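You operate a simulated robot arm through the tools that you are given. There is no shell and no other tool.

Carry out the task below with a simulated robot arm. There is one attempt and no reset: what you move stays moved.

JOB
Glue the red handle's top end, then press the blue cap on.
Fine: use the glue brush (back on its disc after) and the lever press; slide in and guard shut at the end. Set down upright: glue brush. A coat counts when it lies all over at full strength: go over it till it gets no stronger.
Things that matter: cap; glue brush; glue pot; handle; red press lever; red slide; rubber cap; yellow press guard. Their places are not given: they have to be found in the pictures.

It is judged by the outcome, as a careful person would: the job done as asked, and still so three seconds after it is handed in. It fails if anything else is knocked over, pushed out of place, dropped, spilled or broken. A push-on lid holds only when it is set on centred and level and pressed home; a screw cap is set on level and turned clockwise until tight.

ROBOT AND FRAMES
A 6-joint arm with a fingered hand, fixed in place. Base frame: the origin is on the floor under the middle of its stand, x ahead of it, y to its left, z up. Units: mm, rad, N and s.
With the tool pointing down near the work surface it reaches from about 500 to 960 mm from the base axis. Its first joint turns from -2.897 to 2.897 rad. Payload 5 kg.
The TCP is the grasp point between the finger pads, 43 mm short of the fingertips. In the tool frame z runs along the fingers and y along their closing line. The gripper opens to 144 mm; its body begins 50 mm behind the TCP. The gripper is a hand of 5 fingers: y runs from the thumb to the fingers, the wrist lies at [-21, -133, -233] in the tool frame, and closing takes about 1.5 s.
Orientation is that of the tool frame in the base frame, as a unit quaternion [x, y, z, w]. With the fingers straight down and the wrist toward the robot, the tool's x, y and z point along [0, 1, 0], [1, 0, 0] and [0, 0, -1] of the base frame.

CONTROLS
- The arm moves only by the tool servo_tool. Its argument "moves" is text: rows parted by semicolons, each of 7 numbers parted by spaces: the shift along the base's x, y, z in units of 200 mm (1.0 is 200 mm), then the turn, a rotation vector about the base's x, y, z in units of 45 degrees (1.0 is 45 degrees), then the gripper command, from -1 (shut) to 1 (fully open), values between in proportion. In form: x y z wx wy wz claw; .... A call has 1 to 20 rows; each row is the pose to reach, as a shift and turn from the pose commanded when the call began. A call with a number of a shift or a turn outside -1 to 1 is refused whole. Rows are played at 5 a second. More than 50 mm and 0.15 rad between two rows, or a gripper value outside its range, and nothing of the call is played. Where a pose cannot be reached the arm comes as near as it can. A force on the tool above 90 N (or 10 N above the force at the start of the call, whichever is more), or a blocked arm, ends the call early, and 0.2 s more pass. Each finger travels about 72 mm/s and halts on what it meets, pressing with about 33 N; the grip force reading is that of the motor and also rises with nothing between the fingers. The clock runs only during rows and for 0.2 s after the last one: add rows that repeat a pose to give the fingers time. It gives the time, the measured TCP pose, the force on the tool (base axes), the opening and the grip force at its end, in the units of the frame above (readings bear some noise), with the torque about the TCP (base axes, N m) and any sound that the robot's microphone picked up, and new pictures: "views" is both (left out), scene, wrist or none.
- Cameras (640 x 400 px; columns grow to the right, rows downward): "scene" is fixed at [219.1, 500.8, 1506.2]; the picture's right is [-1.00, -0.06, 0.00], its down [-0.02, 0.26, -0.96] and it looks along [0.06, -0.96, -0.26] (base axes); focal length 357 px, centre (320, 200). "wrist" rides on the gripper at [86, -109, -168] in the tool frame; the picture's right is [-0.80, 0.28, -0.53], its down [-0.54, -0.73, 0.42] and it looks along [-0.27, 0.63, 0.73] (tool axes); focal length 275 px, centre (320, 200).
- slide_trunk(by): slides the trunk up (or, below 0, down) by that many mm; the arm rides with it, the base frame stays. It gives what a move gives, with no picture.
- preshape(shape): the hand has 5 fingers and takes this shape, open, in about a second: jaw (thumb against the fingers, like two jaws); tri (thumb and two fingers); tip (a fingertip pinch); poke (one finger out to press); point (the index stretched); flat (the hand flat); cup (the hand cupped); fist (a fist). The gripper value then closes the fingers along that shape, each until it touches; the sizes above hold for jaw. It gives what a move gives, with no picture.
- probe_pixels(camera, pixels): for up to 12 pixels [column, row] of the newest picture of that camera ("zoom" is the newest enlarged one), the place [x, y, z] in the base frame of the surface seen there, good to about 2 mm. No time passes.
- close_up(camera, box): a new picture of the part [left, top, right, bottom] of that camera's present view, enlarged. No time passes.
- job_done(): hands the job in; it is judged then, once.

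Open the gripper and draw the arm clear of the work before you hand the job in, unless the task says otherwise.

The tools are called after ">>>" as name(argument=value, ...) on one line, values as JSON. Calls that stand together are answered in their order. servo_tool: Moves the arm, as the interface text tells. Its arguments: {"type":"object","properties":{"moves":{"type":"string"},"views":{"type":"string","enum":["both","scene","wrist","none"]}},"required":["moves"]} The other tools are called the same way: slide_trunk (by) moves the trunk up or down; preshape (shape) gives the hand a shape; probe_pixels (camera, pixels) gives the place of the surface under pixels of a picture; close_up (camera, box) takes an enlarged picture of a part of a camera's view; job_done () hands the job in.

At the start:

```text
time_s: 0.0
ee_pos: [265.9, -262.4, 1423.6]
ee_rot: [0.707, 0.707, 0.0, 0.0]
contact_force: [0.1, -0.3, 0.8]
moment: [-0.02, -0.04, 0.01]
opening: 143.6
grip_force: 0.1
shape: jaw
trunk travel left (down, up): [-525.0, 65.0]
```

scene: 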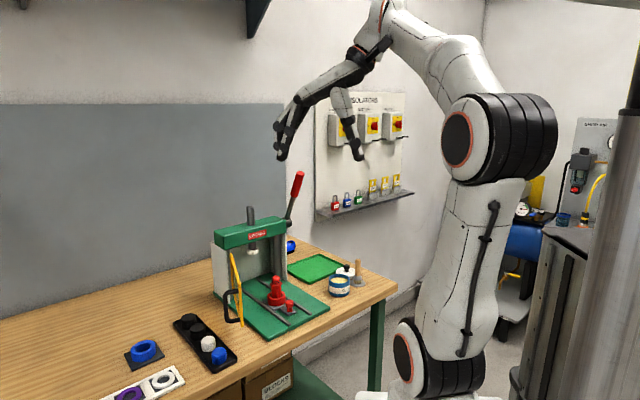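
wrist: 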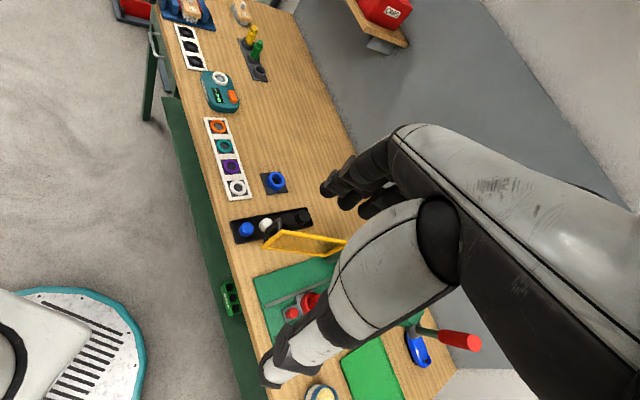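

I start by looking closely at the press area (scene about 200-400, 170-350) and the tray of caps, before moving anything.

>>> close_up(camera="scene", box=[200, 170, 400, 350])

>>> close_up(camera="scene", box=[90, 290, 270, 400])

>>> close_up(camera="wrist", box=[200, 160, 480, 400])

```text
2.22 times, centred on (300, 260) of scene
```

zoom: 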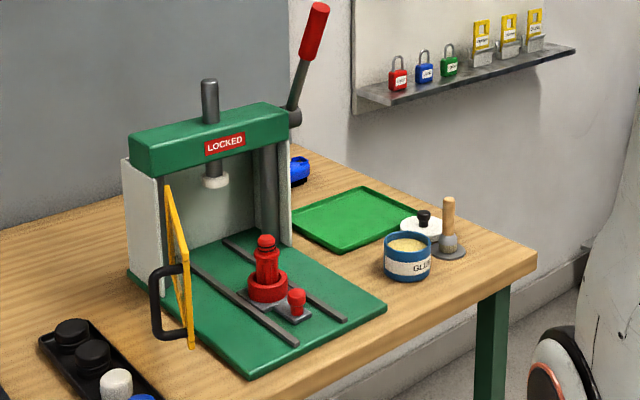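

```text
3.56 times, centred on (180, 345) of scene
```

zoom: 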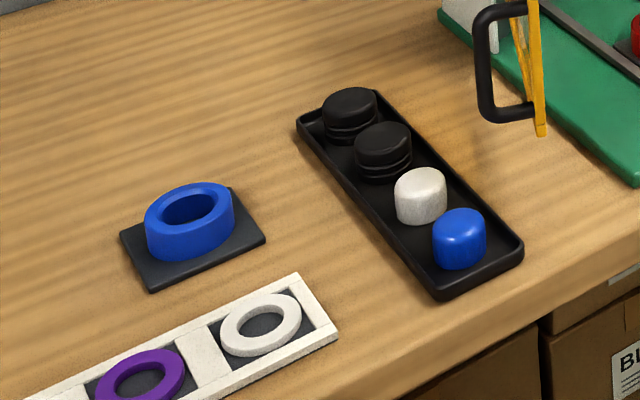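

```text
1.67 times, centred on (340, 280) of wrist
```

zoom: 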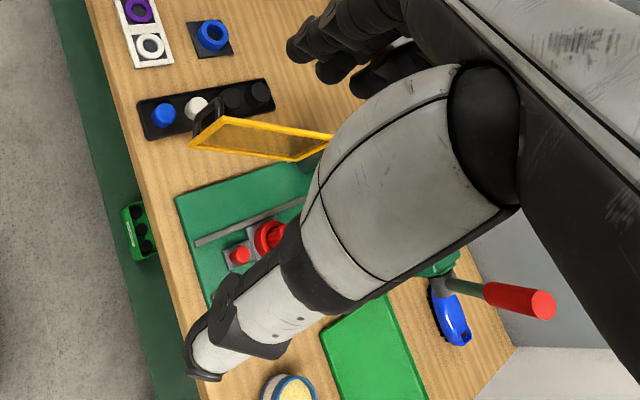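

The press shows a "LOCKED" sign, guard swung open, handle standing in the red slide's nest. I zoom further at the handle, ram and glue.

>>> close_up(camera="scene", box=[245, 235, 325, 340])

>>> close_up(camera="scene", box=[205, 200, 305, 270])

>>> close_up(camera="scene", box=[310, 250, 380, 305])

>>> close_up(camera="scene", box=[165, 305, 250, 380])

```text
3.81 times, centred on (285, 288) of scene
```

zoom: 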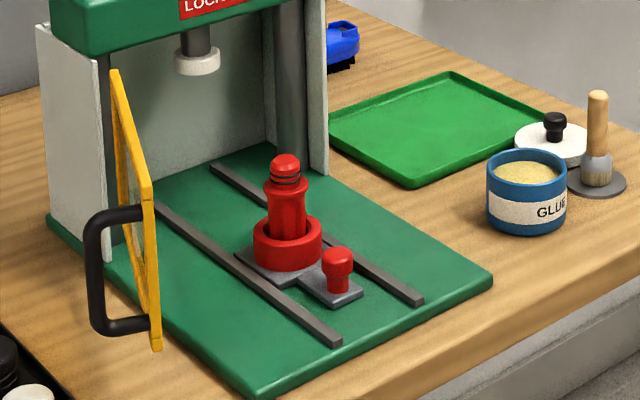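

```text
5.71 times, centred on (255, 235) of scene
```

zoom: 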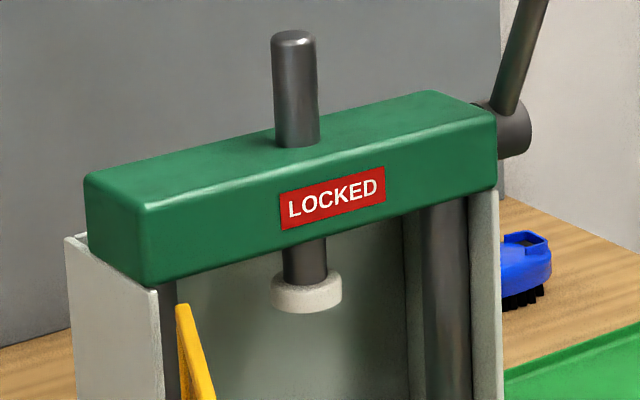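

```text
7.27 times, centred on (345, 278) of scene
```

zoom: 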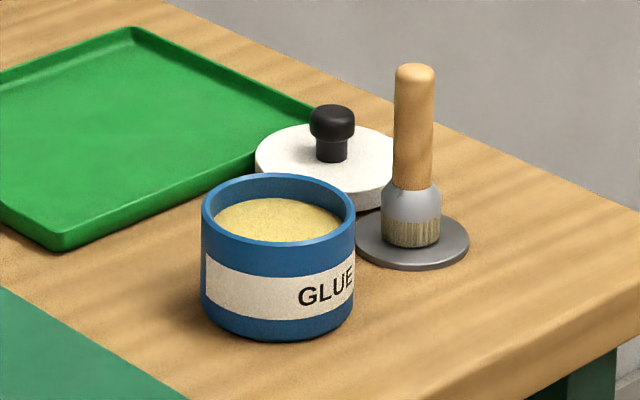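

```text
5.33 times, centred on (208, 342) of scene
```

zoom: 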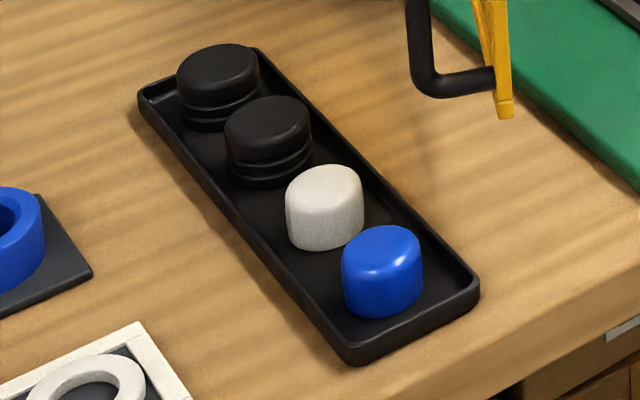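

I probe the tray items, glue, brush, handle, slide knob, press lever, guard and ram from the scene camera.

>>> probe_pixels(camera="scene", pixels=[[222, 353], [208, 342], [200, 328], [191, 318], [219, 351], [276, 279], [285, 277], [289, 304], [298, 180], [291, 222], [252, 248], [251, 210]])

>>> probe_pixels(camera="scene", pixels=[[356, 262], [357, 275], [357, 283], [339, 279], [339, 293], [346, 266], [227, 322], [238, 290], [231, 255], [240, 325], [229, 294], [240, 320]])

```text
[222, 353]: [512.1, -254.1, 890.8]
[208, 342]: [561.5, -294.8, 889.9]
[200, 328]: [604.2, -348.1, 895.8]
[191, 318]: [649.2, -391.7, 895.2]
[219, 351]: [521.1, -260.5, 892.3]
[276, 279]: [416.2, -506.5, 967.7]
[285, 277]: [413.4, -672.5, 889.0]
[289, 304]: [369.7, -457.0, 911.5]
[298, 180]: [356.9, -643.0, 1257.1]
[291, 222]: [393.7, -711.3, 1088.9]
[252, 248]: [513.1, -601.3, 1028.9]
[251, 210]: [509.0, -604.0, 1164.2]
```

```text
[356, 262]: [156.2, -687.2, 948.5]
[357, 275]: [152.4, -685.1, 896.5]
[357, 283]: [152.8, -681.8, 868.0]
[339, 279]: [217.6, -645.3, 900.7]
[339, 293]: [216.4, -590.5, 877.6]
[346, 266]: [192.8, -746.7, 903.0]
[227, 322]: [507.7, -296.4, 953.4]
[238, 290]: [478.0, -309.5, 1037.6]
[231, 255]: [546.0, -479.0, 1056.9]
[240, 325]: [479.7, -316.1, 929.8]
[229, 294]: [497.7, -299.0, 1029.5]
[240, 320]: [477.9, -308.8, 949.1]
```

I use the newest zoom (tray) to size the caps: the blue cap spans columns 341-423, rows 226-318.

>>> probe_pixels(camera="zoom", pixels=[[382, 245], [345, 270], [420, 270], [382, 312], [382, 230], [325, 185], [268, 115], [218, 65], [440, 320], [250, 180], [150, 200], [360, 352]])

>>> probe_pixels(camera="scene", pixels=[[150, 300], [300, 345], [260, 325], [222, 346], [222, 362], [214, 357], [229, 357], [225, 340], [283, 292], [291, 300], [276, 299], [276, 290]])

```text
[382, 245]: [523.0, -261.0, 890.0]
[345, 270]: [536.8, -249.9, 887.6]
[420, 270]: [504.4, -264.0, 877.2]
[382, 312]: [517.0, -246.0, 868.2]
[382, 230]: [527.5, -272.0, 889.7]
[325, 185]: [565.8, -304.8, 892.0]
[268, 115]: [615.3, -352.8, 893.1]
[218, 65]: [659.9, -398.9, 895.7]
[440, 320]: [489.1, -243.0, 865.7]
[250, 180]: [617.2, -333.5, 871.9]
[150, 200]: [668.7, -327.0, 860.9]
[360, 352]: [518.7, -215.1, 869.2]
```

```text
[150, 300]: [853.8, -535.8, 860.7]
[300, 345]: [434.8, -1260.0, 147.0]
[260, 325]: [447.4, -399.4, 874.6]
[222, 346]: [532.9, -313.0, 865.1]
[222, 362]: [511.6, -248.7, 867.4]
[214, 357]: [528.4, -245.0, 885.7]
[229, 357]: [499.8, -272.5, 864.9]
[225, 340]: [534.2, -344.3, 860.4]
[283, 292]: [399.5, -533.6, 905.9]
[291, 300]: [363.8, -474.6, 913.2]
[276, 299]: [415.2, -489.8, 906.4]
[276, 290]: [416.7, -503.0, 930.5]
```

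I zoom hard on the handle in its nest (about 260-305, 255-315) to see what its top end is.

>>> close_up(camera="scene", box=[258, 262, 308, 322])

>>> close_up(camera="wrist", box=[270, 270, 350, 340])

>>> close_up(camera="wrist", box=[200, 160, 330, 260])

```text
6.67 times, centred on (283, 292) of scene
```

zoom: 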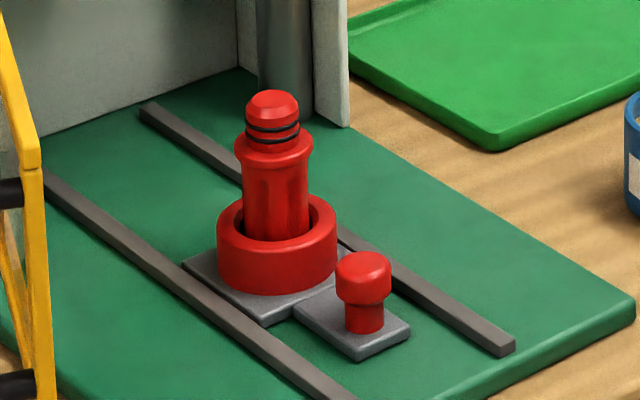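

```text
5.71 times, centred on (310, 305) of wrist
```

zoom: 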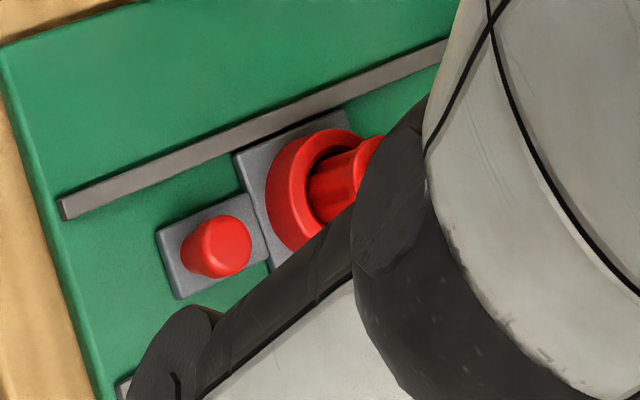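

```text
4.00 times, centred on (265, 210) of wrist
```

zoom: 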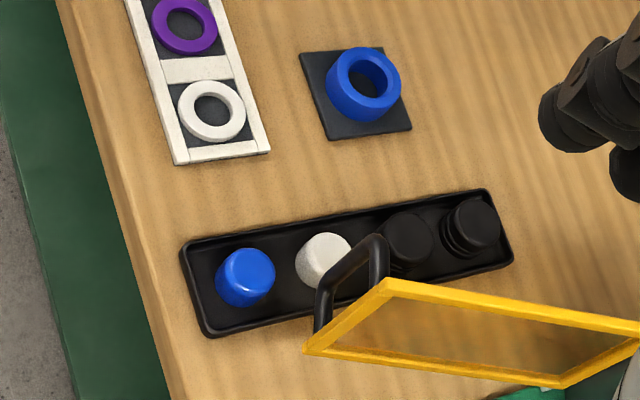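

I redo the handle zoom and probe the spigot's dome, shoulder, nest and knob.

>>> close_up(camera="scene", box=[258, 262, 308, 322])

>>> probe_pixels(camera="zoom", pixels=[[273, 94], [273, 110], [250, 110], [297, 110], [273, 140], [240, 150], [308, 150], [274, 165], [274, 210], [362, 262], [362, 285], [386, 280]])

>>> probe_pixels(camera="zoom", pixels=[[340, 278], [363, 300], [363, 325], [363, 345], [277, 270], [222, 240], [332, 240], [275, 200], [320, 225], [150, 108], [320, 395], [510, 340]])

```text
6.67 times, centred on (283, 292) of scene
```

zoom: 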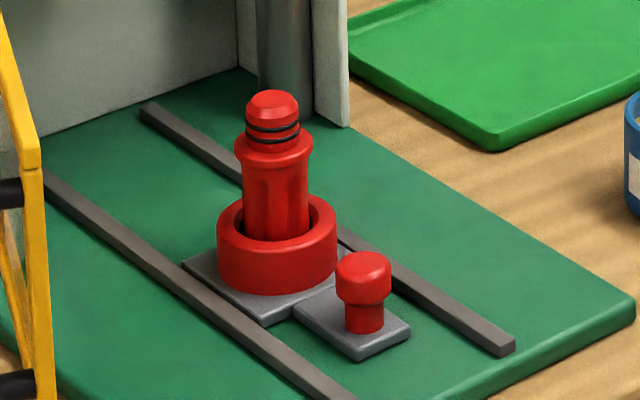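

```text
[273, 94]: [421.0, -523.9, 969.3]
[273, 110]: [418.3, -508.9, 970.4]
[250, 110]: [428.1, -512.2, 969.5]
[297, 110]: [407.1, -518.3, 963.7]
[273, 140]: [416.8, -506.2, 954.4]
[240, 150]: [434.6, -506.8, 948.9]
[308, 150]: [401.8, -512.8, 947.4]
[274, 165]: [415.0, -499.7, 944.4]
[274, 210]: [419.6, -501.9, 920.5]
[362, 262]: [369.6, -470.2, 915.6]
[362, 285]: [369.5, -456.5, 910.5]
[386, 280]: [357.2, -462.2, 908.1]
```

```text
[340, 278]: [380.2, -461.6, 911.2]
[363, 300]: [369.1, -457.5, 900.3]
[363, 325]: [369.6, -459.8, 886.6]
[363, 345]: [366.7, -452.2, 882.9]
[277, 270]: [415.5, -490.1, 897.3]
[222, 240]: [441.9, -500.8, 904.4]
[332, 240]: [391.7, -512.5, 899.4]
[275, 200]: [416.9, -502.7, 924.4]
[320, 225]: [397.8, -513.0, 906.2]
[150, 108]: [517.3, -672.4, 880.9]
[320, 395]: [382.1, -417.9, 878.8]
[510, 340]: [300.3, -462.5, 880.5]
```

Next I size the glue pot and brush the same way (scene 310-380, 250-305).

>>> close_up(camera="scene", box=[310, 250, 380, 305])

>>> probe_pixels(camera="zoom", pixels=[[414, 70], [414, 110], [397, 120], [431, 120], [412, 170], [412, 200], [390, 215], [438, 215], [412, 235], [412, 260], [360, 240], [466, 240]])

>>> probe_pixels(camera="zoom", pixels=[[280, 218], [240, 218], [320, 218], [280, 177], [280, 240], [204, 205], [352, 205], [280, 300], [332, 120], [332, 180], [270, 160], [370, 150]])

```text
7.27 times, centred on (345, 278) of scene
```

zoom: 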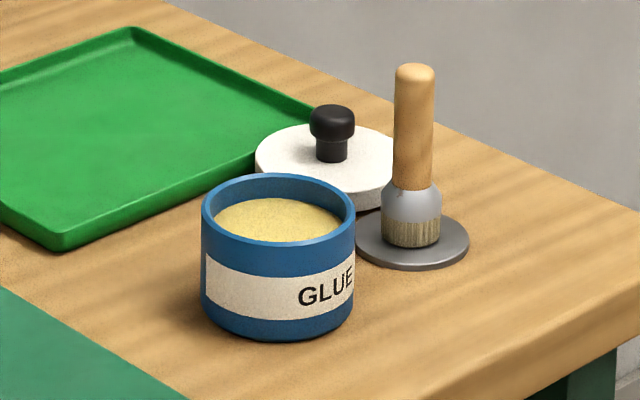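

```text
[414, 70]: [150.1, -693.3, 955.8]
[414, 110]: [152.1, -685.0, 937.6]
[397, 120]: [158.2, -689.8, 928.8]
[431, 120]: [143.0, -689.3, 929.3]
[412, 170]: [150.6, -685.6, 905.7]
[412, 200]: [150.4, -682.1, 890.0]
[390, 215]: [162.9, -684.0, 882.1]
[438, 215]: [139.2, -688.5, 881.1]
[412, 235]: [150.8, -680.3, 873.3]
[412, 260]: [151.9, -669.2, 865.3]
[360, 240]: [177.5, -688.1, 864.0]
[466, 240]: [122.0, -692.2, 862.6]
```

```text
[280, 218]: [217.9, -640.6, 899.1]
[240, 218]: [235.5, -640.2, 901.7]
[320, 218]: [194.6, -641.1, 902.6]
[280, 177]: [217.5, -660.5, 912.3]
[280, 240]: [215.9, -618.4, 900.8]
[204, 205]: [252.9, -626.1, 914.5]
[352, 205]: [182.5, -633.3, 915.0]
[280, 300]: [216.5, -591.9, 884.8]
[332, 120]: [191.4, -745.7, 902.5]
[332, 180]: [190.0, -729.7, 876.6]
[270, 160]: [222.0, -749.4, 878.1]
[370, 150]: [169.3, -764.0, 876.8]
```

The geometry is clear: table top z≈860, blue cap ≈(520,-262), handle axis ≈(418,-516) with top z≈971, brush axis ≈(151,-694), glue pot ≈(217,-630). I begin moving the hand toward the brush side, turning the hand toward radial, high above the bench.

>>> servo_tool(moves="0 -0.15 -0.1 0 0 -0.17 1; 0 -0.3 -0.2 0 0 -0.34 1; 0 -0.45 -0.3 0 0 -0.51 1; -0.05 -0.6 -0.4 0 0 -0.68 1; -0.1 -0.75 -0.5 0 0 -0.85 1; -0.15 -0.9 -0.6 0 0 -1 1; -0.15 -0.9 -0.6 0 0 -1 1", views="both")

```text
time_s: 1.6
ee_pos: [233.9, -441.5, 1303.7]
ee_rot: [0.924, 0.383, 0.0, -0.001]
contact_force: [0.0, 0.0, 0.0]
moment: [0.03, 0.03, 0.0]
opening: 143.8
grip_force: 0.0
shape: jaw
trunk travel left (down, up): [-525.0, 65.0]
```

scene: 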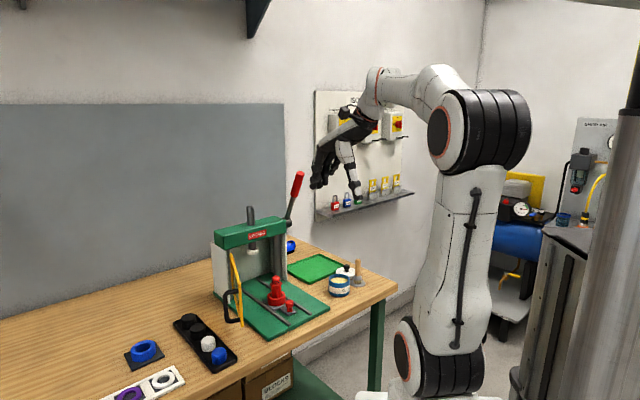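
wrist: 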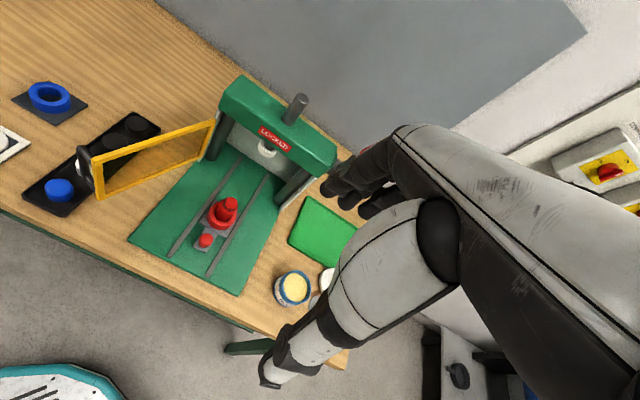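

The wrist view now shows the press, guard and handle clearly from above. I zoom there and probe for accurate positions.

>>> close_up(camera="wrist", box=[170, 180, 260, 270])

>>> close_up(camera="wrist", box=[20, 70, 240, 220])

```text
4.44 times, centred on (215, 225) of wrist
```

zoom: 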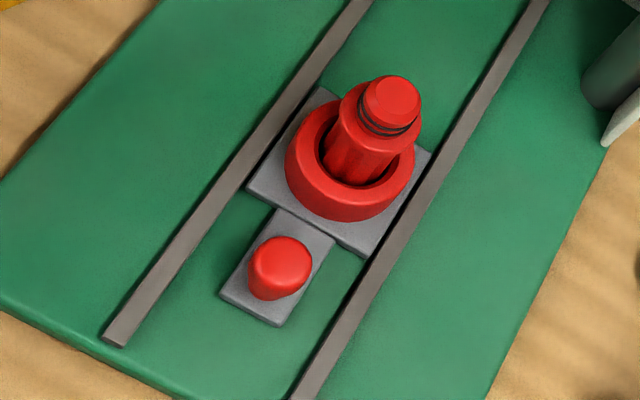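

```text
2.67 times, centred on (130, 145) of wrist
```

zoom: 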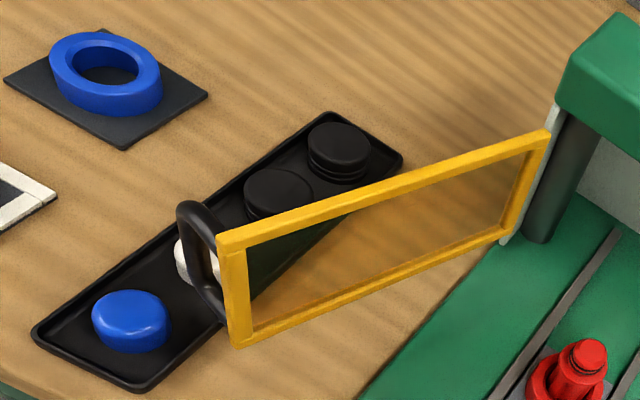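

I probe the guard corners, its black handle, and the blue cap in this zoom.

>>> probe_pixels(camera="zoom", pixels=[[228, 241], [240, 342], [540, 138], [508, 238], [190, 208], [213, 310], [215, 225], [205, 220], [131, 312], [100, 320], [165, 325], [130, 292]])

>>> probe_pixels(camera="wrist", pixels=[[229, 202], [231, 207], [224, 211], [225, 224], [207, 240], [202, 240], [209, 245], [293, 286], [283, 290], [304, 290], [240, 90], [330, 160]])

```text
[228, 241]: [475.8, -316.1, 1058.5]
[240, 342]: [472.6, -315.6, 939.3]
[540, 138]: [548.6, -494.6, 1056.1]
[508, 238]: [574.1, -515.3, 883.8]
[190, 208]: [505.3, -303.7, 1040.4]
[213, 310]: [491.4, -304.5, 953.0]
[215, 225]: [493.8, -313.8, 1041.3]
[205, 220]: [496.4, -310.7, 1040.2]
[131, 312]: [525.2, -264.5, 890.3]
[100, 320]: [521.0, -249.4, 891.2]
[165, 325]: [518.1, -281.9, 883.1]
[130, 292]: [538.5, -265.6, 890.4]
```

```text
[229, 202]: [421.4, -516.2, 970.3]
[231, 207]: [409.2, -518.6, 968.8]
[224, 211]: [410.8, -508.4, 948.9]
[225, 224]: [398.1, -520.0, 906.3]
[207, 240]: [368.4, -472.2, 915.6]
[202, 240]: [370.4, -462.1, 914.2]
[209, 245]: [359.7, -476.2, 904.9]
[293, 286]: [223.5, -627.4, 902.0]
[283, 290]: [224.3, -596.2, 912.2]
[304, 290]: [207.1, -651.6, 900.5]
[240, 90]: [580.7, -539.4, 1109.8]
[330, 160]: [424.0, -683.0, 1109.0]
```

I look at the hand itself in the scene view (about 300-380, 95-210) to understand thumb and finger layout before choosing a grip.

>>> close_up(camera="scene", box=[295, 60, 445, 210])

>>> close_up(camera="wrist", box=[240, 110, 520, 400])

```text
2.67 times, centred on (370, 135) of scene
```

zoom: 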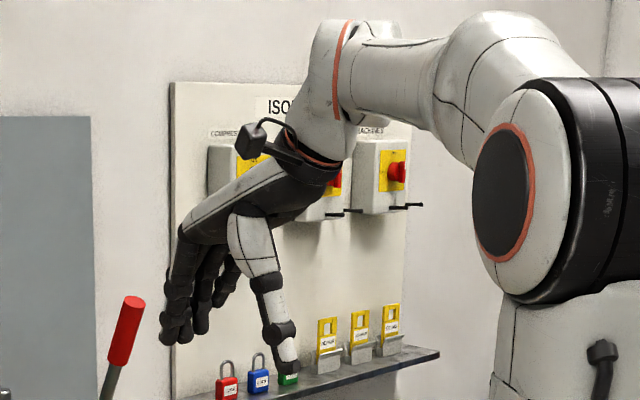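

```text
1.38 times, centred on (380, 255) of wrist
```

zoom: 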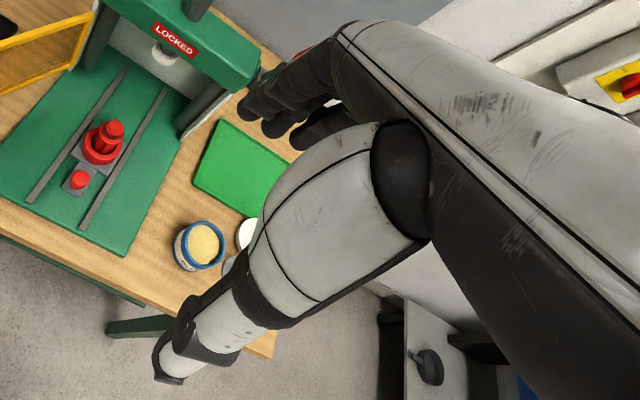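

The hand hangs with thumb near side and fingers far side. I move over toward the brush in a first leg, narrowing the opening to about 60 mm.

>>> servo_tool(moves="-0.05 -0.15 -0.15 0 0 -0.13 0.5; -0.1 -0.3 -0.3 0 0 -0.27 0.2; -0.15 -0.45 -0.45 0 0 -0.4 0; -0.2 -0.6 -0.6 0 0 -0.53 -0.15; -0.25 -0.75 -0.75 0 0 -0.67 -0.15; -0.3 -0.9 -0.85 0 0 -0.67 -0.15; -0.3 -0.9 -0.85 0 0 -0.67 -0.15", views="both")

```text
time_s: 3.2
ee_pos: [176.1, -622.4, 1135.2]
ee_rot: [0.992, 0.129, 0.0, 0.0]
contact_force: [-0.9, -1.2, -0.5]
moment: [0.03, 0.03, 0.01]
opening: 61.7
grip_force: 0.1
shape: jaw
trunk travel left (down, up): [-525.0, 65.0]
```

scene: 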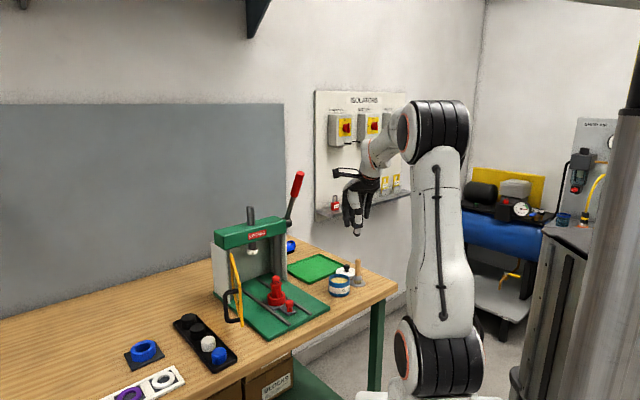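
wrist: 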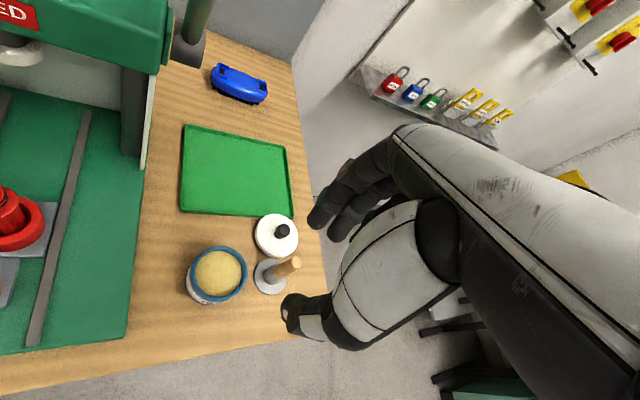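

The wrist view shows the brush at about (283,270), pot (215,275) and lid (277,235). I zoom and probe the brush from here.

>>> close_up(camera="wrist", box=[180, 200, 340, 320])

>>> close_up(camera="scene", box=[320, 150, 400, 310])

>>> probe_pixels(camera="wrist", pixels=[[295, 263], [284, 268], [272, 273], [258, 275], [284, 284], [282, 262], [218, 272], [246, 275], [190, 275], [282, 230], [262, 230], [296, 235]])

```text
3.33 times, centred on (260, 260) of wrist
```

zoom: 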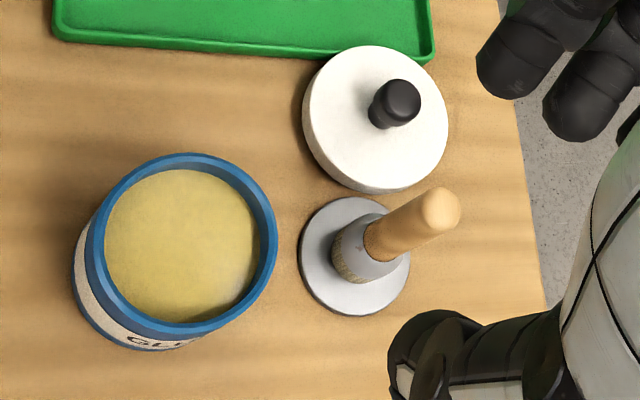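

```text
2.50 times, centred on (360, 230) of scene
```

zoom: 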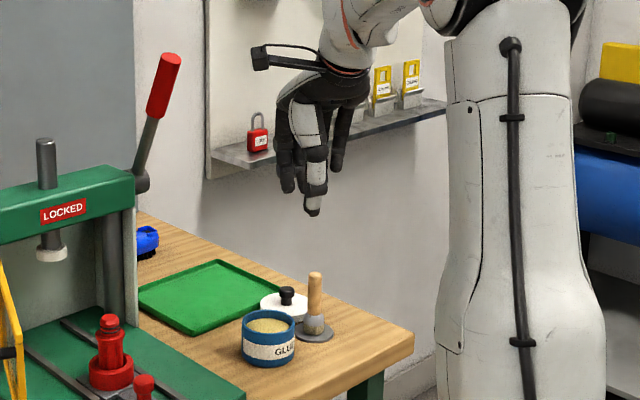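

```text
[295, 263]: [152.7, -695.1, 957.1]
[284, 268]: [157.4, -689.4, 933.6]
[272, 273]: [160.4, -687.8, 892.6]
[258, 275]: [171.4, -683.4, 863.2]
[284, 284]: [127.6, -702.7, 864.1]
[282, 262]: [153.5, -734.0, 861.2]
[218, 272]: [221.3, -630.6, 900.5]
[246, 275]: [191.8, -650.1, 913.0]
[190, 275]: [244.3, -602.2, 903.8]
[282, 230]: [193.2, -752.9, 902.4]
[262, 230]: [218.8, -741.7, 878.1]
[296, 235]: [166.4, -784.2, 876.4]
```

Brush axis is (151,-694), top z 957. I move directly over it and descend part way, then check.

>>> servo_tool(moves="-0.06 -0.18 -0.1 0 0 0 -0.15; -0.125 -0.36 -0.2 0 0 0 -0.15; -0.125 -0.36 -0.4 0 0 0 -0.15; -0.125 -0.36 -0.5 0 0 0 -0.15; -0.125 -0.36 -0.6 0 0 0 -0.15; -0.125 -0.36 -0.6 0 0 0 -0.15", views="both")

>>> close_up(camera="scene", box=[320, 190, 400, 310])

```text
time_s: 4.6
ee_pos: [150.3, -694.6, 1014.7]
ee_rot: [0.992, 0.128, 0.0, -0.001]
contact_force: [0.1, 0.0, 0.2]
moment: [0.06, 0.0, 0.0]
opening: 61.3
grip_force: 0.0
shape: jaw
trunk travel left (down, up): [-525.0, 65.0]
```

scene: 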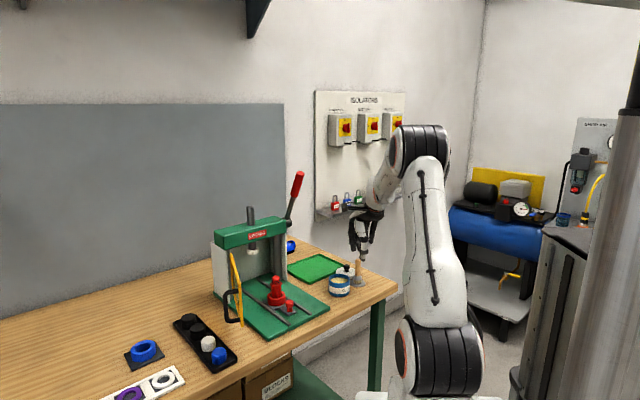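
wrist: 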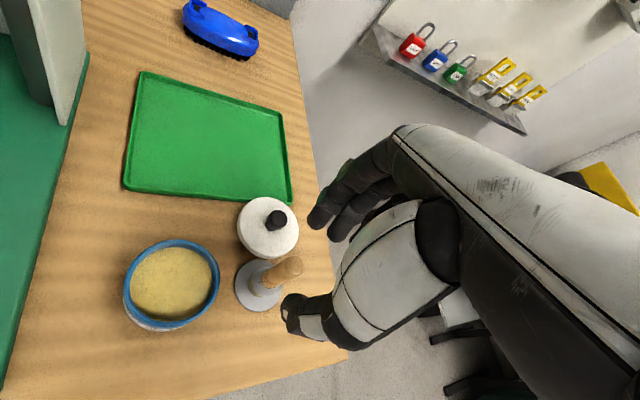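

```text
3.33 times, centred on (360, 250) of scene
```

zoom: 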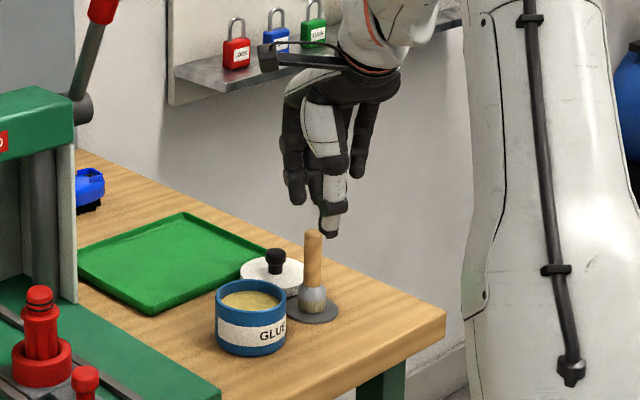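

Brush top at wrist (292,265) lies between thumb tip (290,310) and fingertips (325,215). I descend to TCP z≈946 and check before closing.

>>> servo_tool(moves="0 0 -0.1 0 0 0 -0.15; 0 0 -0.2 0 0 0 -0.15; 0 0 -0.3 0 0 0 -0.15; 0 0 -0.34 0 0 0 -0.15; 0 0 -0.34 0 0 0 -0.15", views="both")

>>> close_up(camera="scene", box=[320, 200, 400, 310])

>>> close_up(camera="wrist", box=[200, 150, 400, 350])

```text
time_s: 5.8
ee_pos: [149.9, -693.6, 945.8]
ee_rot: [0.992, 0.129, 0.0, 0.0]
contact_force: [0.1, -0.3, 0.6]
moment: [0.0, 0.0, -0.01]
opening: 61.6
grip_force: 0.2
shape: jaw
trunk travel left (down, up): [-525.0, 65.0]
```

scene: 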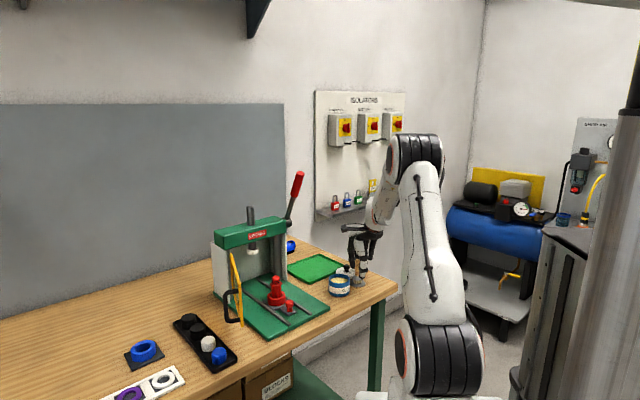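
wrist: 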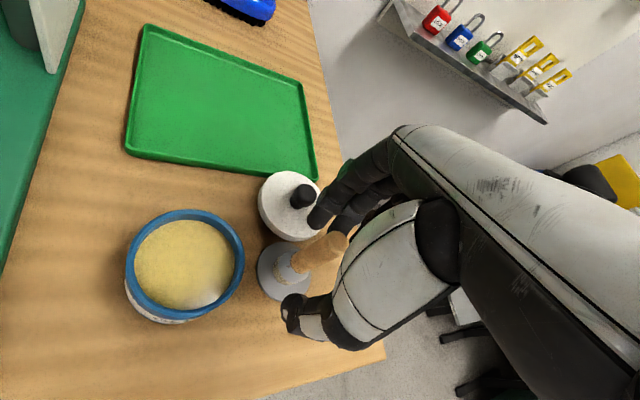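

```text
3.64 times, centred on (360, 255) of scene
```

zoom: 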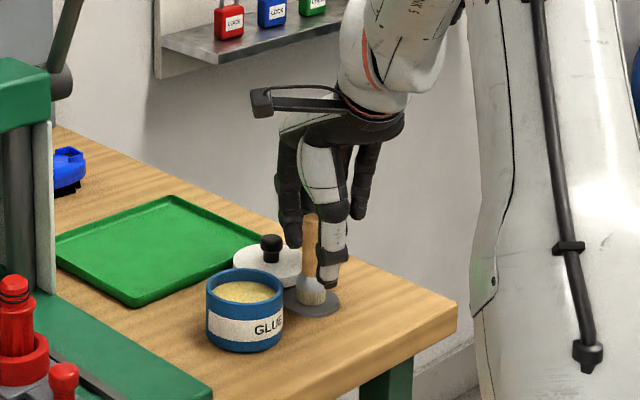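

```text
2.00 times, centred on (300, 250) of wrist
```

zoom: 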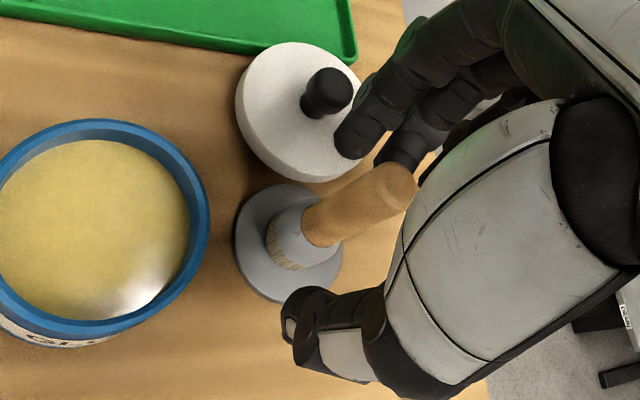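

The brush handle stands between thumb and index/middle, but I want to know the lateral offset of the thumb. I probe the thumb tip and fingertips in the zoom.

>>> probe_pixels(camera="zoom", pixels=[[300, 320], [320, 340], [345, 350], [330, 300], [355, 135], [372, 110], [400, 160], [425, 120], [400, 185], [345, 215]])

>>> probe_pixels(camera="scene", pixels=[[351, 266], [351, 273], [341, 263], [340, 266], [358, 257], [345, 270]])

```text
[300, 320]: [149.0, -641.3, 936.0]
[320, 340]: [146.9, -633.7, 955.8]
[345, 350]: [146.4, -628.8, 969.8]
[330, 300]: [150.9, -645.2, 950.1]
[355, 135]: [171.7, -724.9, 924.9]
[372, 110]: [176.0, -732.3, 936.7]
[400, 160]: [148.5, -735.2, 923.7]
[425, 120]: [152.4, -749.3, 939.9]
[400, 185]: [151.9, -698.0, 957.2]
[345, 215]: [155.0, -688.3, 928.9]
```

```text
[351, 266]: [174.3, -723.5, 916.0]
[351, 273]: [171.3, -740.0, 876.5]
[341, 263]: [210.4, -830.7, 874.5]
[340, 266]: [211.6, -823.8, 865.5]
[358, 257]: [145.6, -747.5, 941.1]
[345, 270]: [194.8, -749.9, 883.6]
```

Thumb and index straddle the brush roughly symmetrically. I close in steps to grip the brush handle.

>>> servo_tool(moves="0 0 0 0 0 0 -0.3; 0 0 0 0 0 0 -0.45; 0 0 0 0 0 0 -0.6; 0 0 0 0 0 0 -0.7; 0 0 0 0 0 0 -0.8; 0 0 0 0 0 0 -0.9; 0 0 0 0 0 0 -1; 0 0 0 0 0 0 -1; 0 0 0 0 0 0 -1", views="both")

>>> close_up(camera="scene", box=[320, 200, 400, 310])

>>> close_up(camera="wrist", box=[200, 150, 400, 350])

```text
time_s: 7.8
ee_pos: [148.9, -693.3, 946.2]
ee_rot: [0.992, 0.129, 0.0, 0.001]
contact_force: [0.4, 0.4, 2.4]
moment: [-0.08, -0.06, -0.01]
opening: 6.4
grip_force: 33.4
shape: jaw
trunk travel left (down, up): [-525.0, 65.0]
```

scene: 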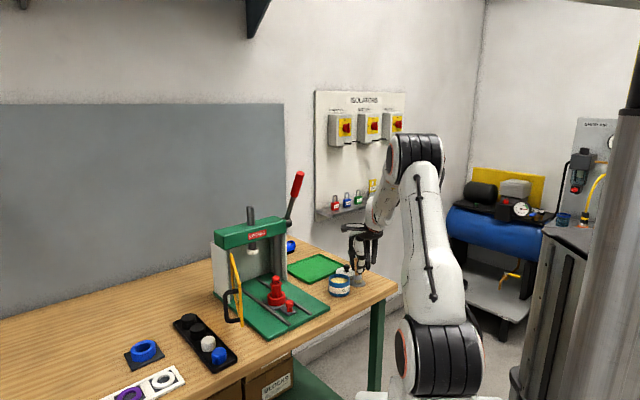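
wrist: 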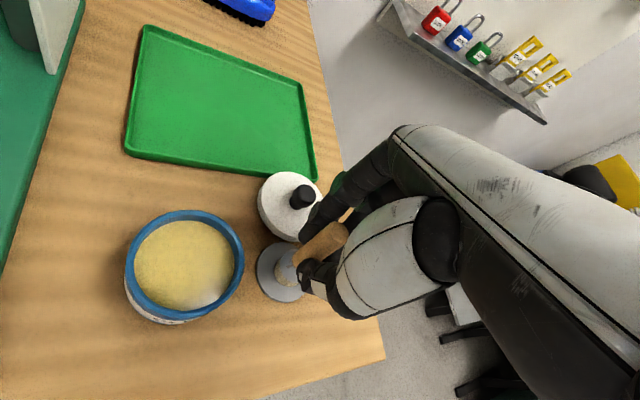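

```text
3.64 times, centred on (360, 255) of scene
```

zoom: 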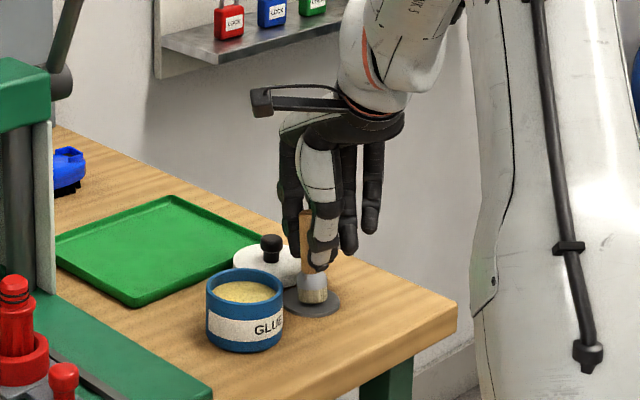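

```text
2.00 times, centred on (300, 250) of wrist
```

zoom: 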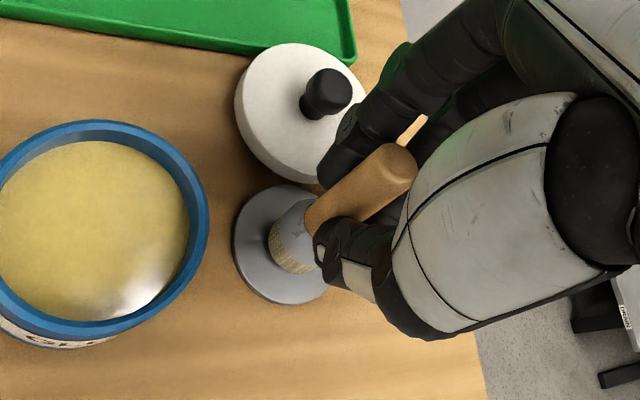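

The opening of 6.4 mm and the picture show the brush is caught off-centre, on the +x side of the thumb. I reopen, check that the brush still stands, and will shift the hand about 9 mm along tool x.

>>> servo_tool(moves="0 0 0 0 0 0 -0.85; 0 0 0 0 0 0 -0.7; 0 0 0 0 0 0 -0.5; 0 0 0 0 0 0 -0.3; 0 0 0 0 0 0 -0.15; 0 0 0 0 0 0 -0.15; 0 0 0 0 0 0 -0.15", views="both")

>>> close_up(camera="scene", box=[325, 225, 385, 305])

>>> close_up(camera="wrist", box=[200, 150, 400, 350])

```text
time_s: 9.4
ee_pos: [150.0, -694.2, 946.1]
ee_rot: [0.992, 0.129, 0.001, 0.0]
contact_force: [0.1, -0.7, 0.3]
moment: [0.02, 0.02, -0.01]
opening: 60.6
grip_force: 0.0
shape: jaw
trunk travel left (down, up): [-525.0, 65.0]
```

scene: 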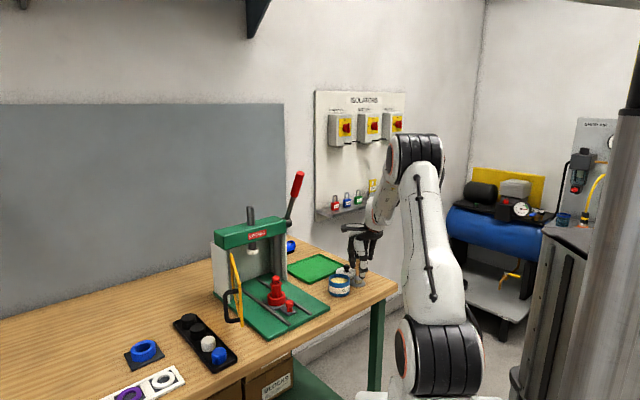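
wrist: 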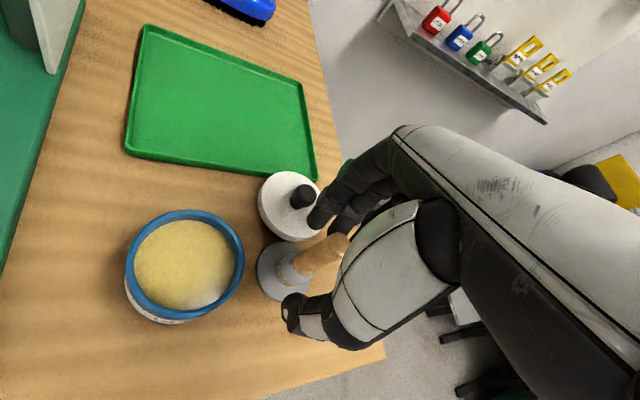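

```text
5.00 times, centred on (355, 265) of scene
```

zoom: 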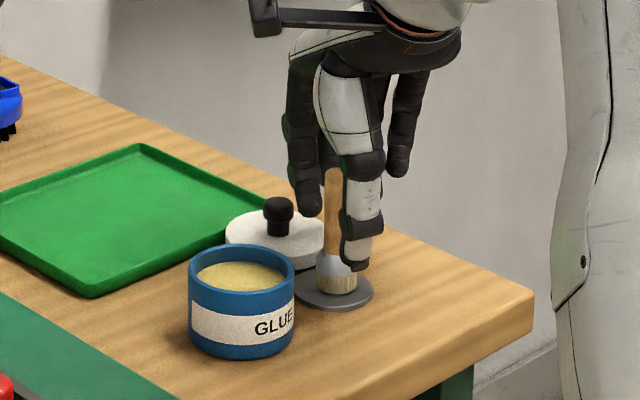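

```text
2.00 times, centred on (300, 250) of wrist
```

zoom: 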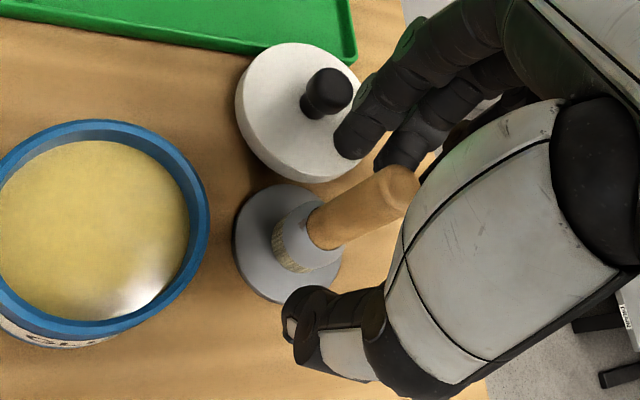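

The brush still stands; the thumb sits about 11-18 mm to the -x side of it. I shift the hand +11 mm along tool x and close again.

>>> servo_tool(moves="0.03 0.007 0 0 0 0 -0.15; 0.055 0.015 0 0 0 0 -0.15; 0.055 0.015 0 0 0 0 -0.3; 0.055 0.015 0 0 0 0 -0.45; 0.055 0.015 0 0 0 0 -0.55; 0.055 0.015 0 0 0 0 -0.65; 0.055 0.015 0 0 0 0 -0.65", views="both")

>>> close_up(camera="scene", box=[325, 225, 385, 305])

>>> close_up(camera="wrist", box=[200, 150, 400, 350])

```text
time_s: 11.0
ee_pos: [160.3, -691.5, 945.8]
ee_rot: [0.992, 0.13, 0.001, 0.0]
contact_force: [0.3, 0.2, 0.9]
moment: [0.0, -0.01, -0.03]
opening: 25.7
grip_force: 0.1
shape: jaw
trunk travel left (down, up): [-525.0, 65.0]
```

scene: 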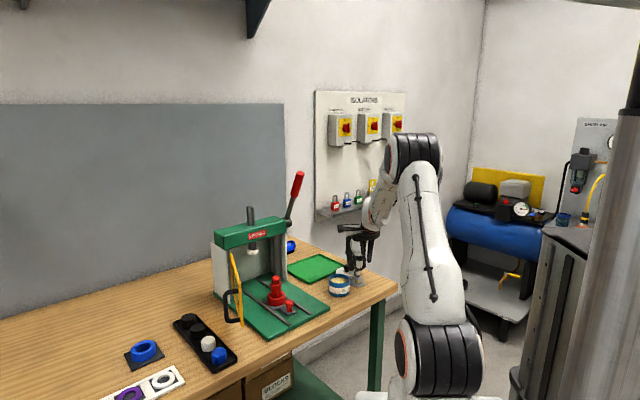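
wrist: 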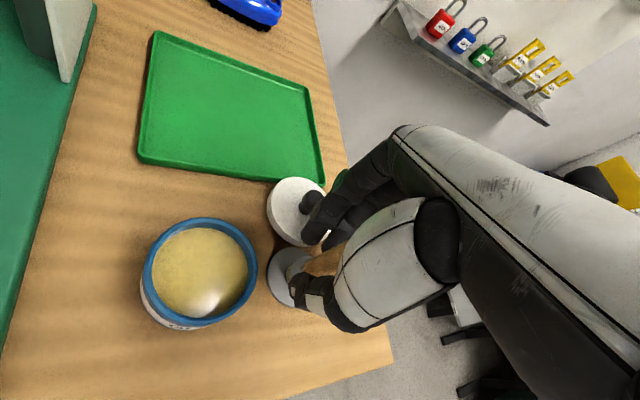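

```text
5.00 times, centred on (355, 265) of scene
```

zoom: 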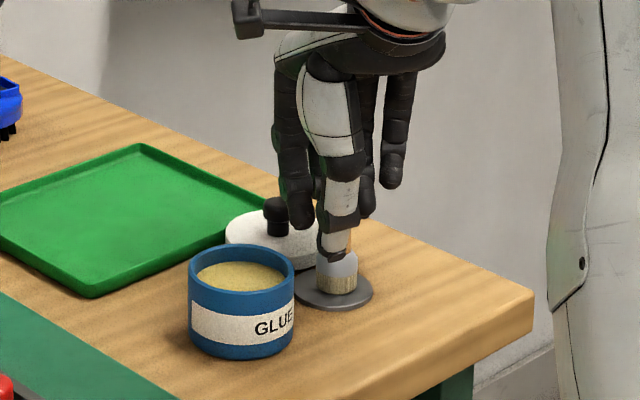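

```text
2.00 times, centred on (300, 250) of wrist
```

zoom: 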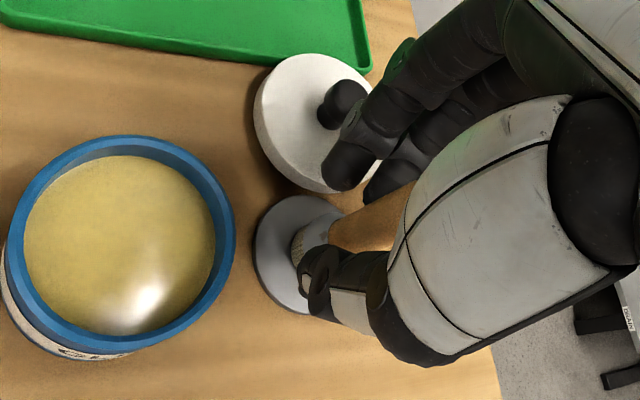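

The thumb now lines up with the brush (column ~338). I close the rest of the way.

>>> servo_tool(moves="0 0 0 0 0 0 -0.75; 0 0 0 0 0 0 -0.85; 0 0 0 0 0 0 -0.95; 0 0 0 0 0 0 -1; 0 0 0 0 0 0 -1; 0 0 0 0 0 0 -1", views="both")

>>> close_up(camera="scene", box=[325, 225, 385, 305])

>>> close_up(camera="wrist", box=[200, 150, 400, 350])

```text
time_s: 12.4
ee_pos: [160.5, -691.2, 945.2]
ee_rot: [0.992, 0.129, -0.001, 0.0]
contact_force: [0.2, 0.0, 0.4]
moment: [-0.01, 0.02, 0.04]
opening: 3.3
grip_force: 32.9
shape: jaw
trunk travel left (down, up): [-525.0, 65.0]
```

scene: 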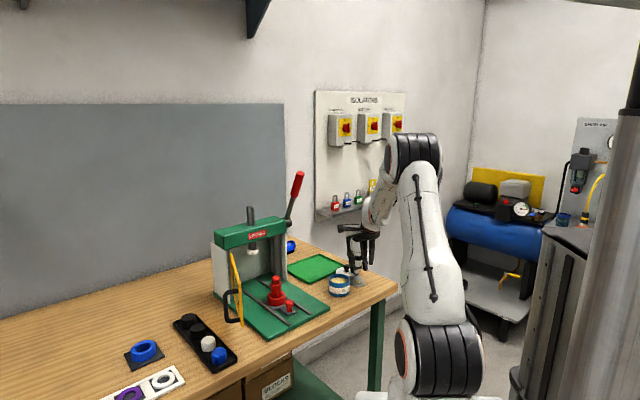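
wrist: 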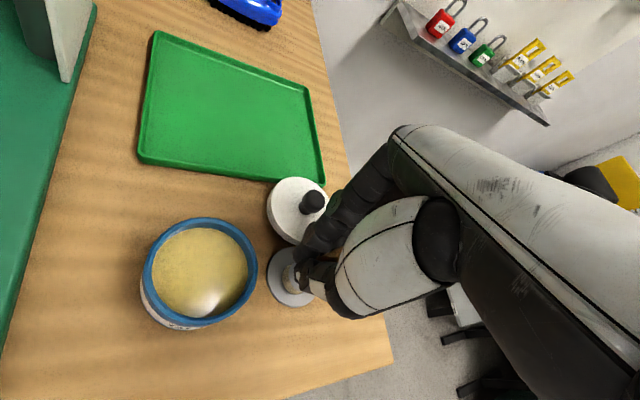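

```text
5.00 times, centred on (355, 265) of scene
```

zoom: 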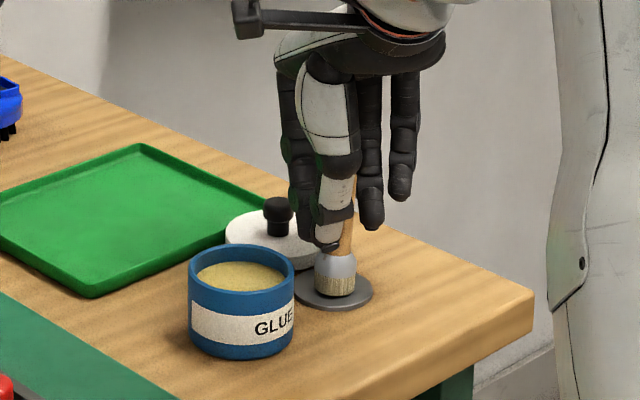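

```text
2.00 times, centred on (300, 250) of wrist
```

zoom: 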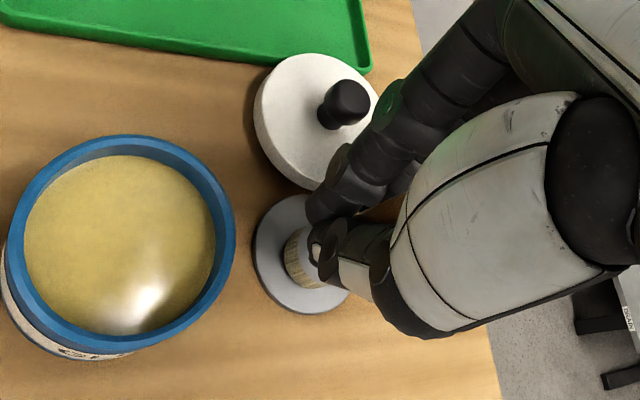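

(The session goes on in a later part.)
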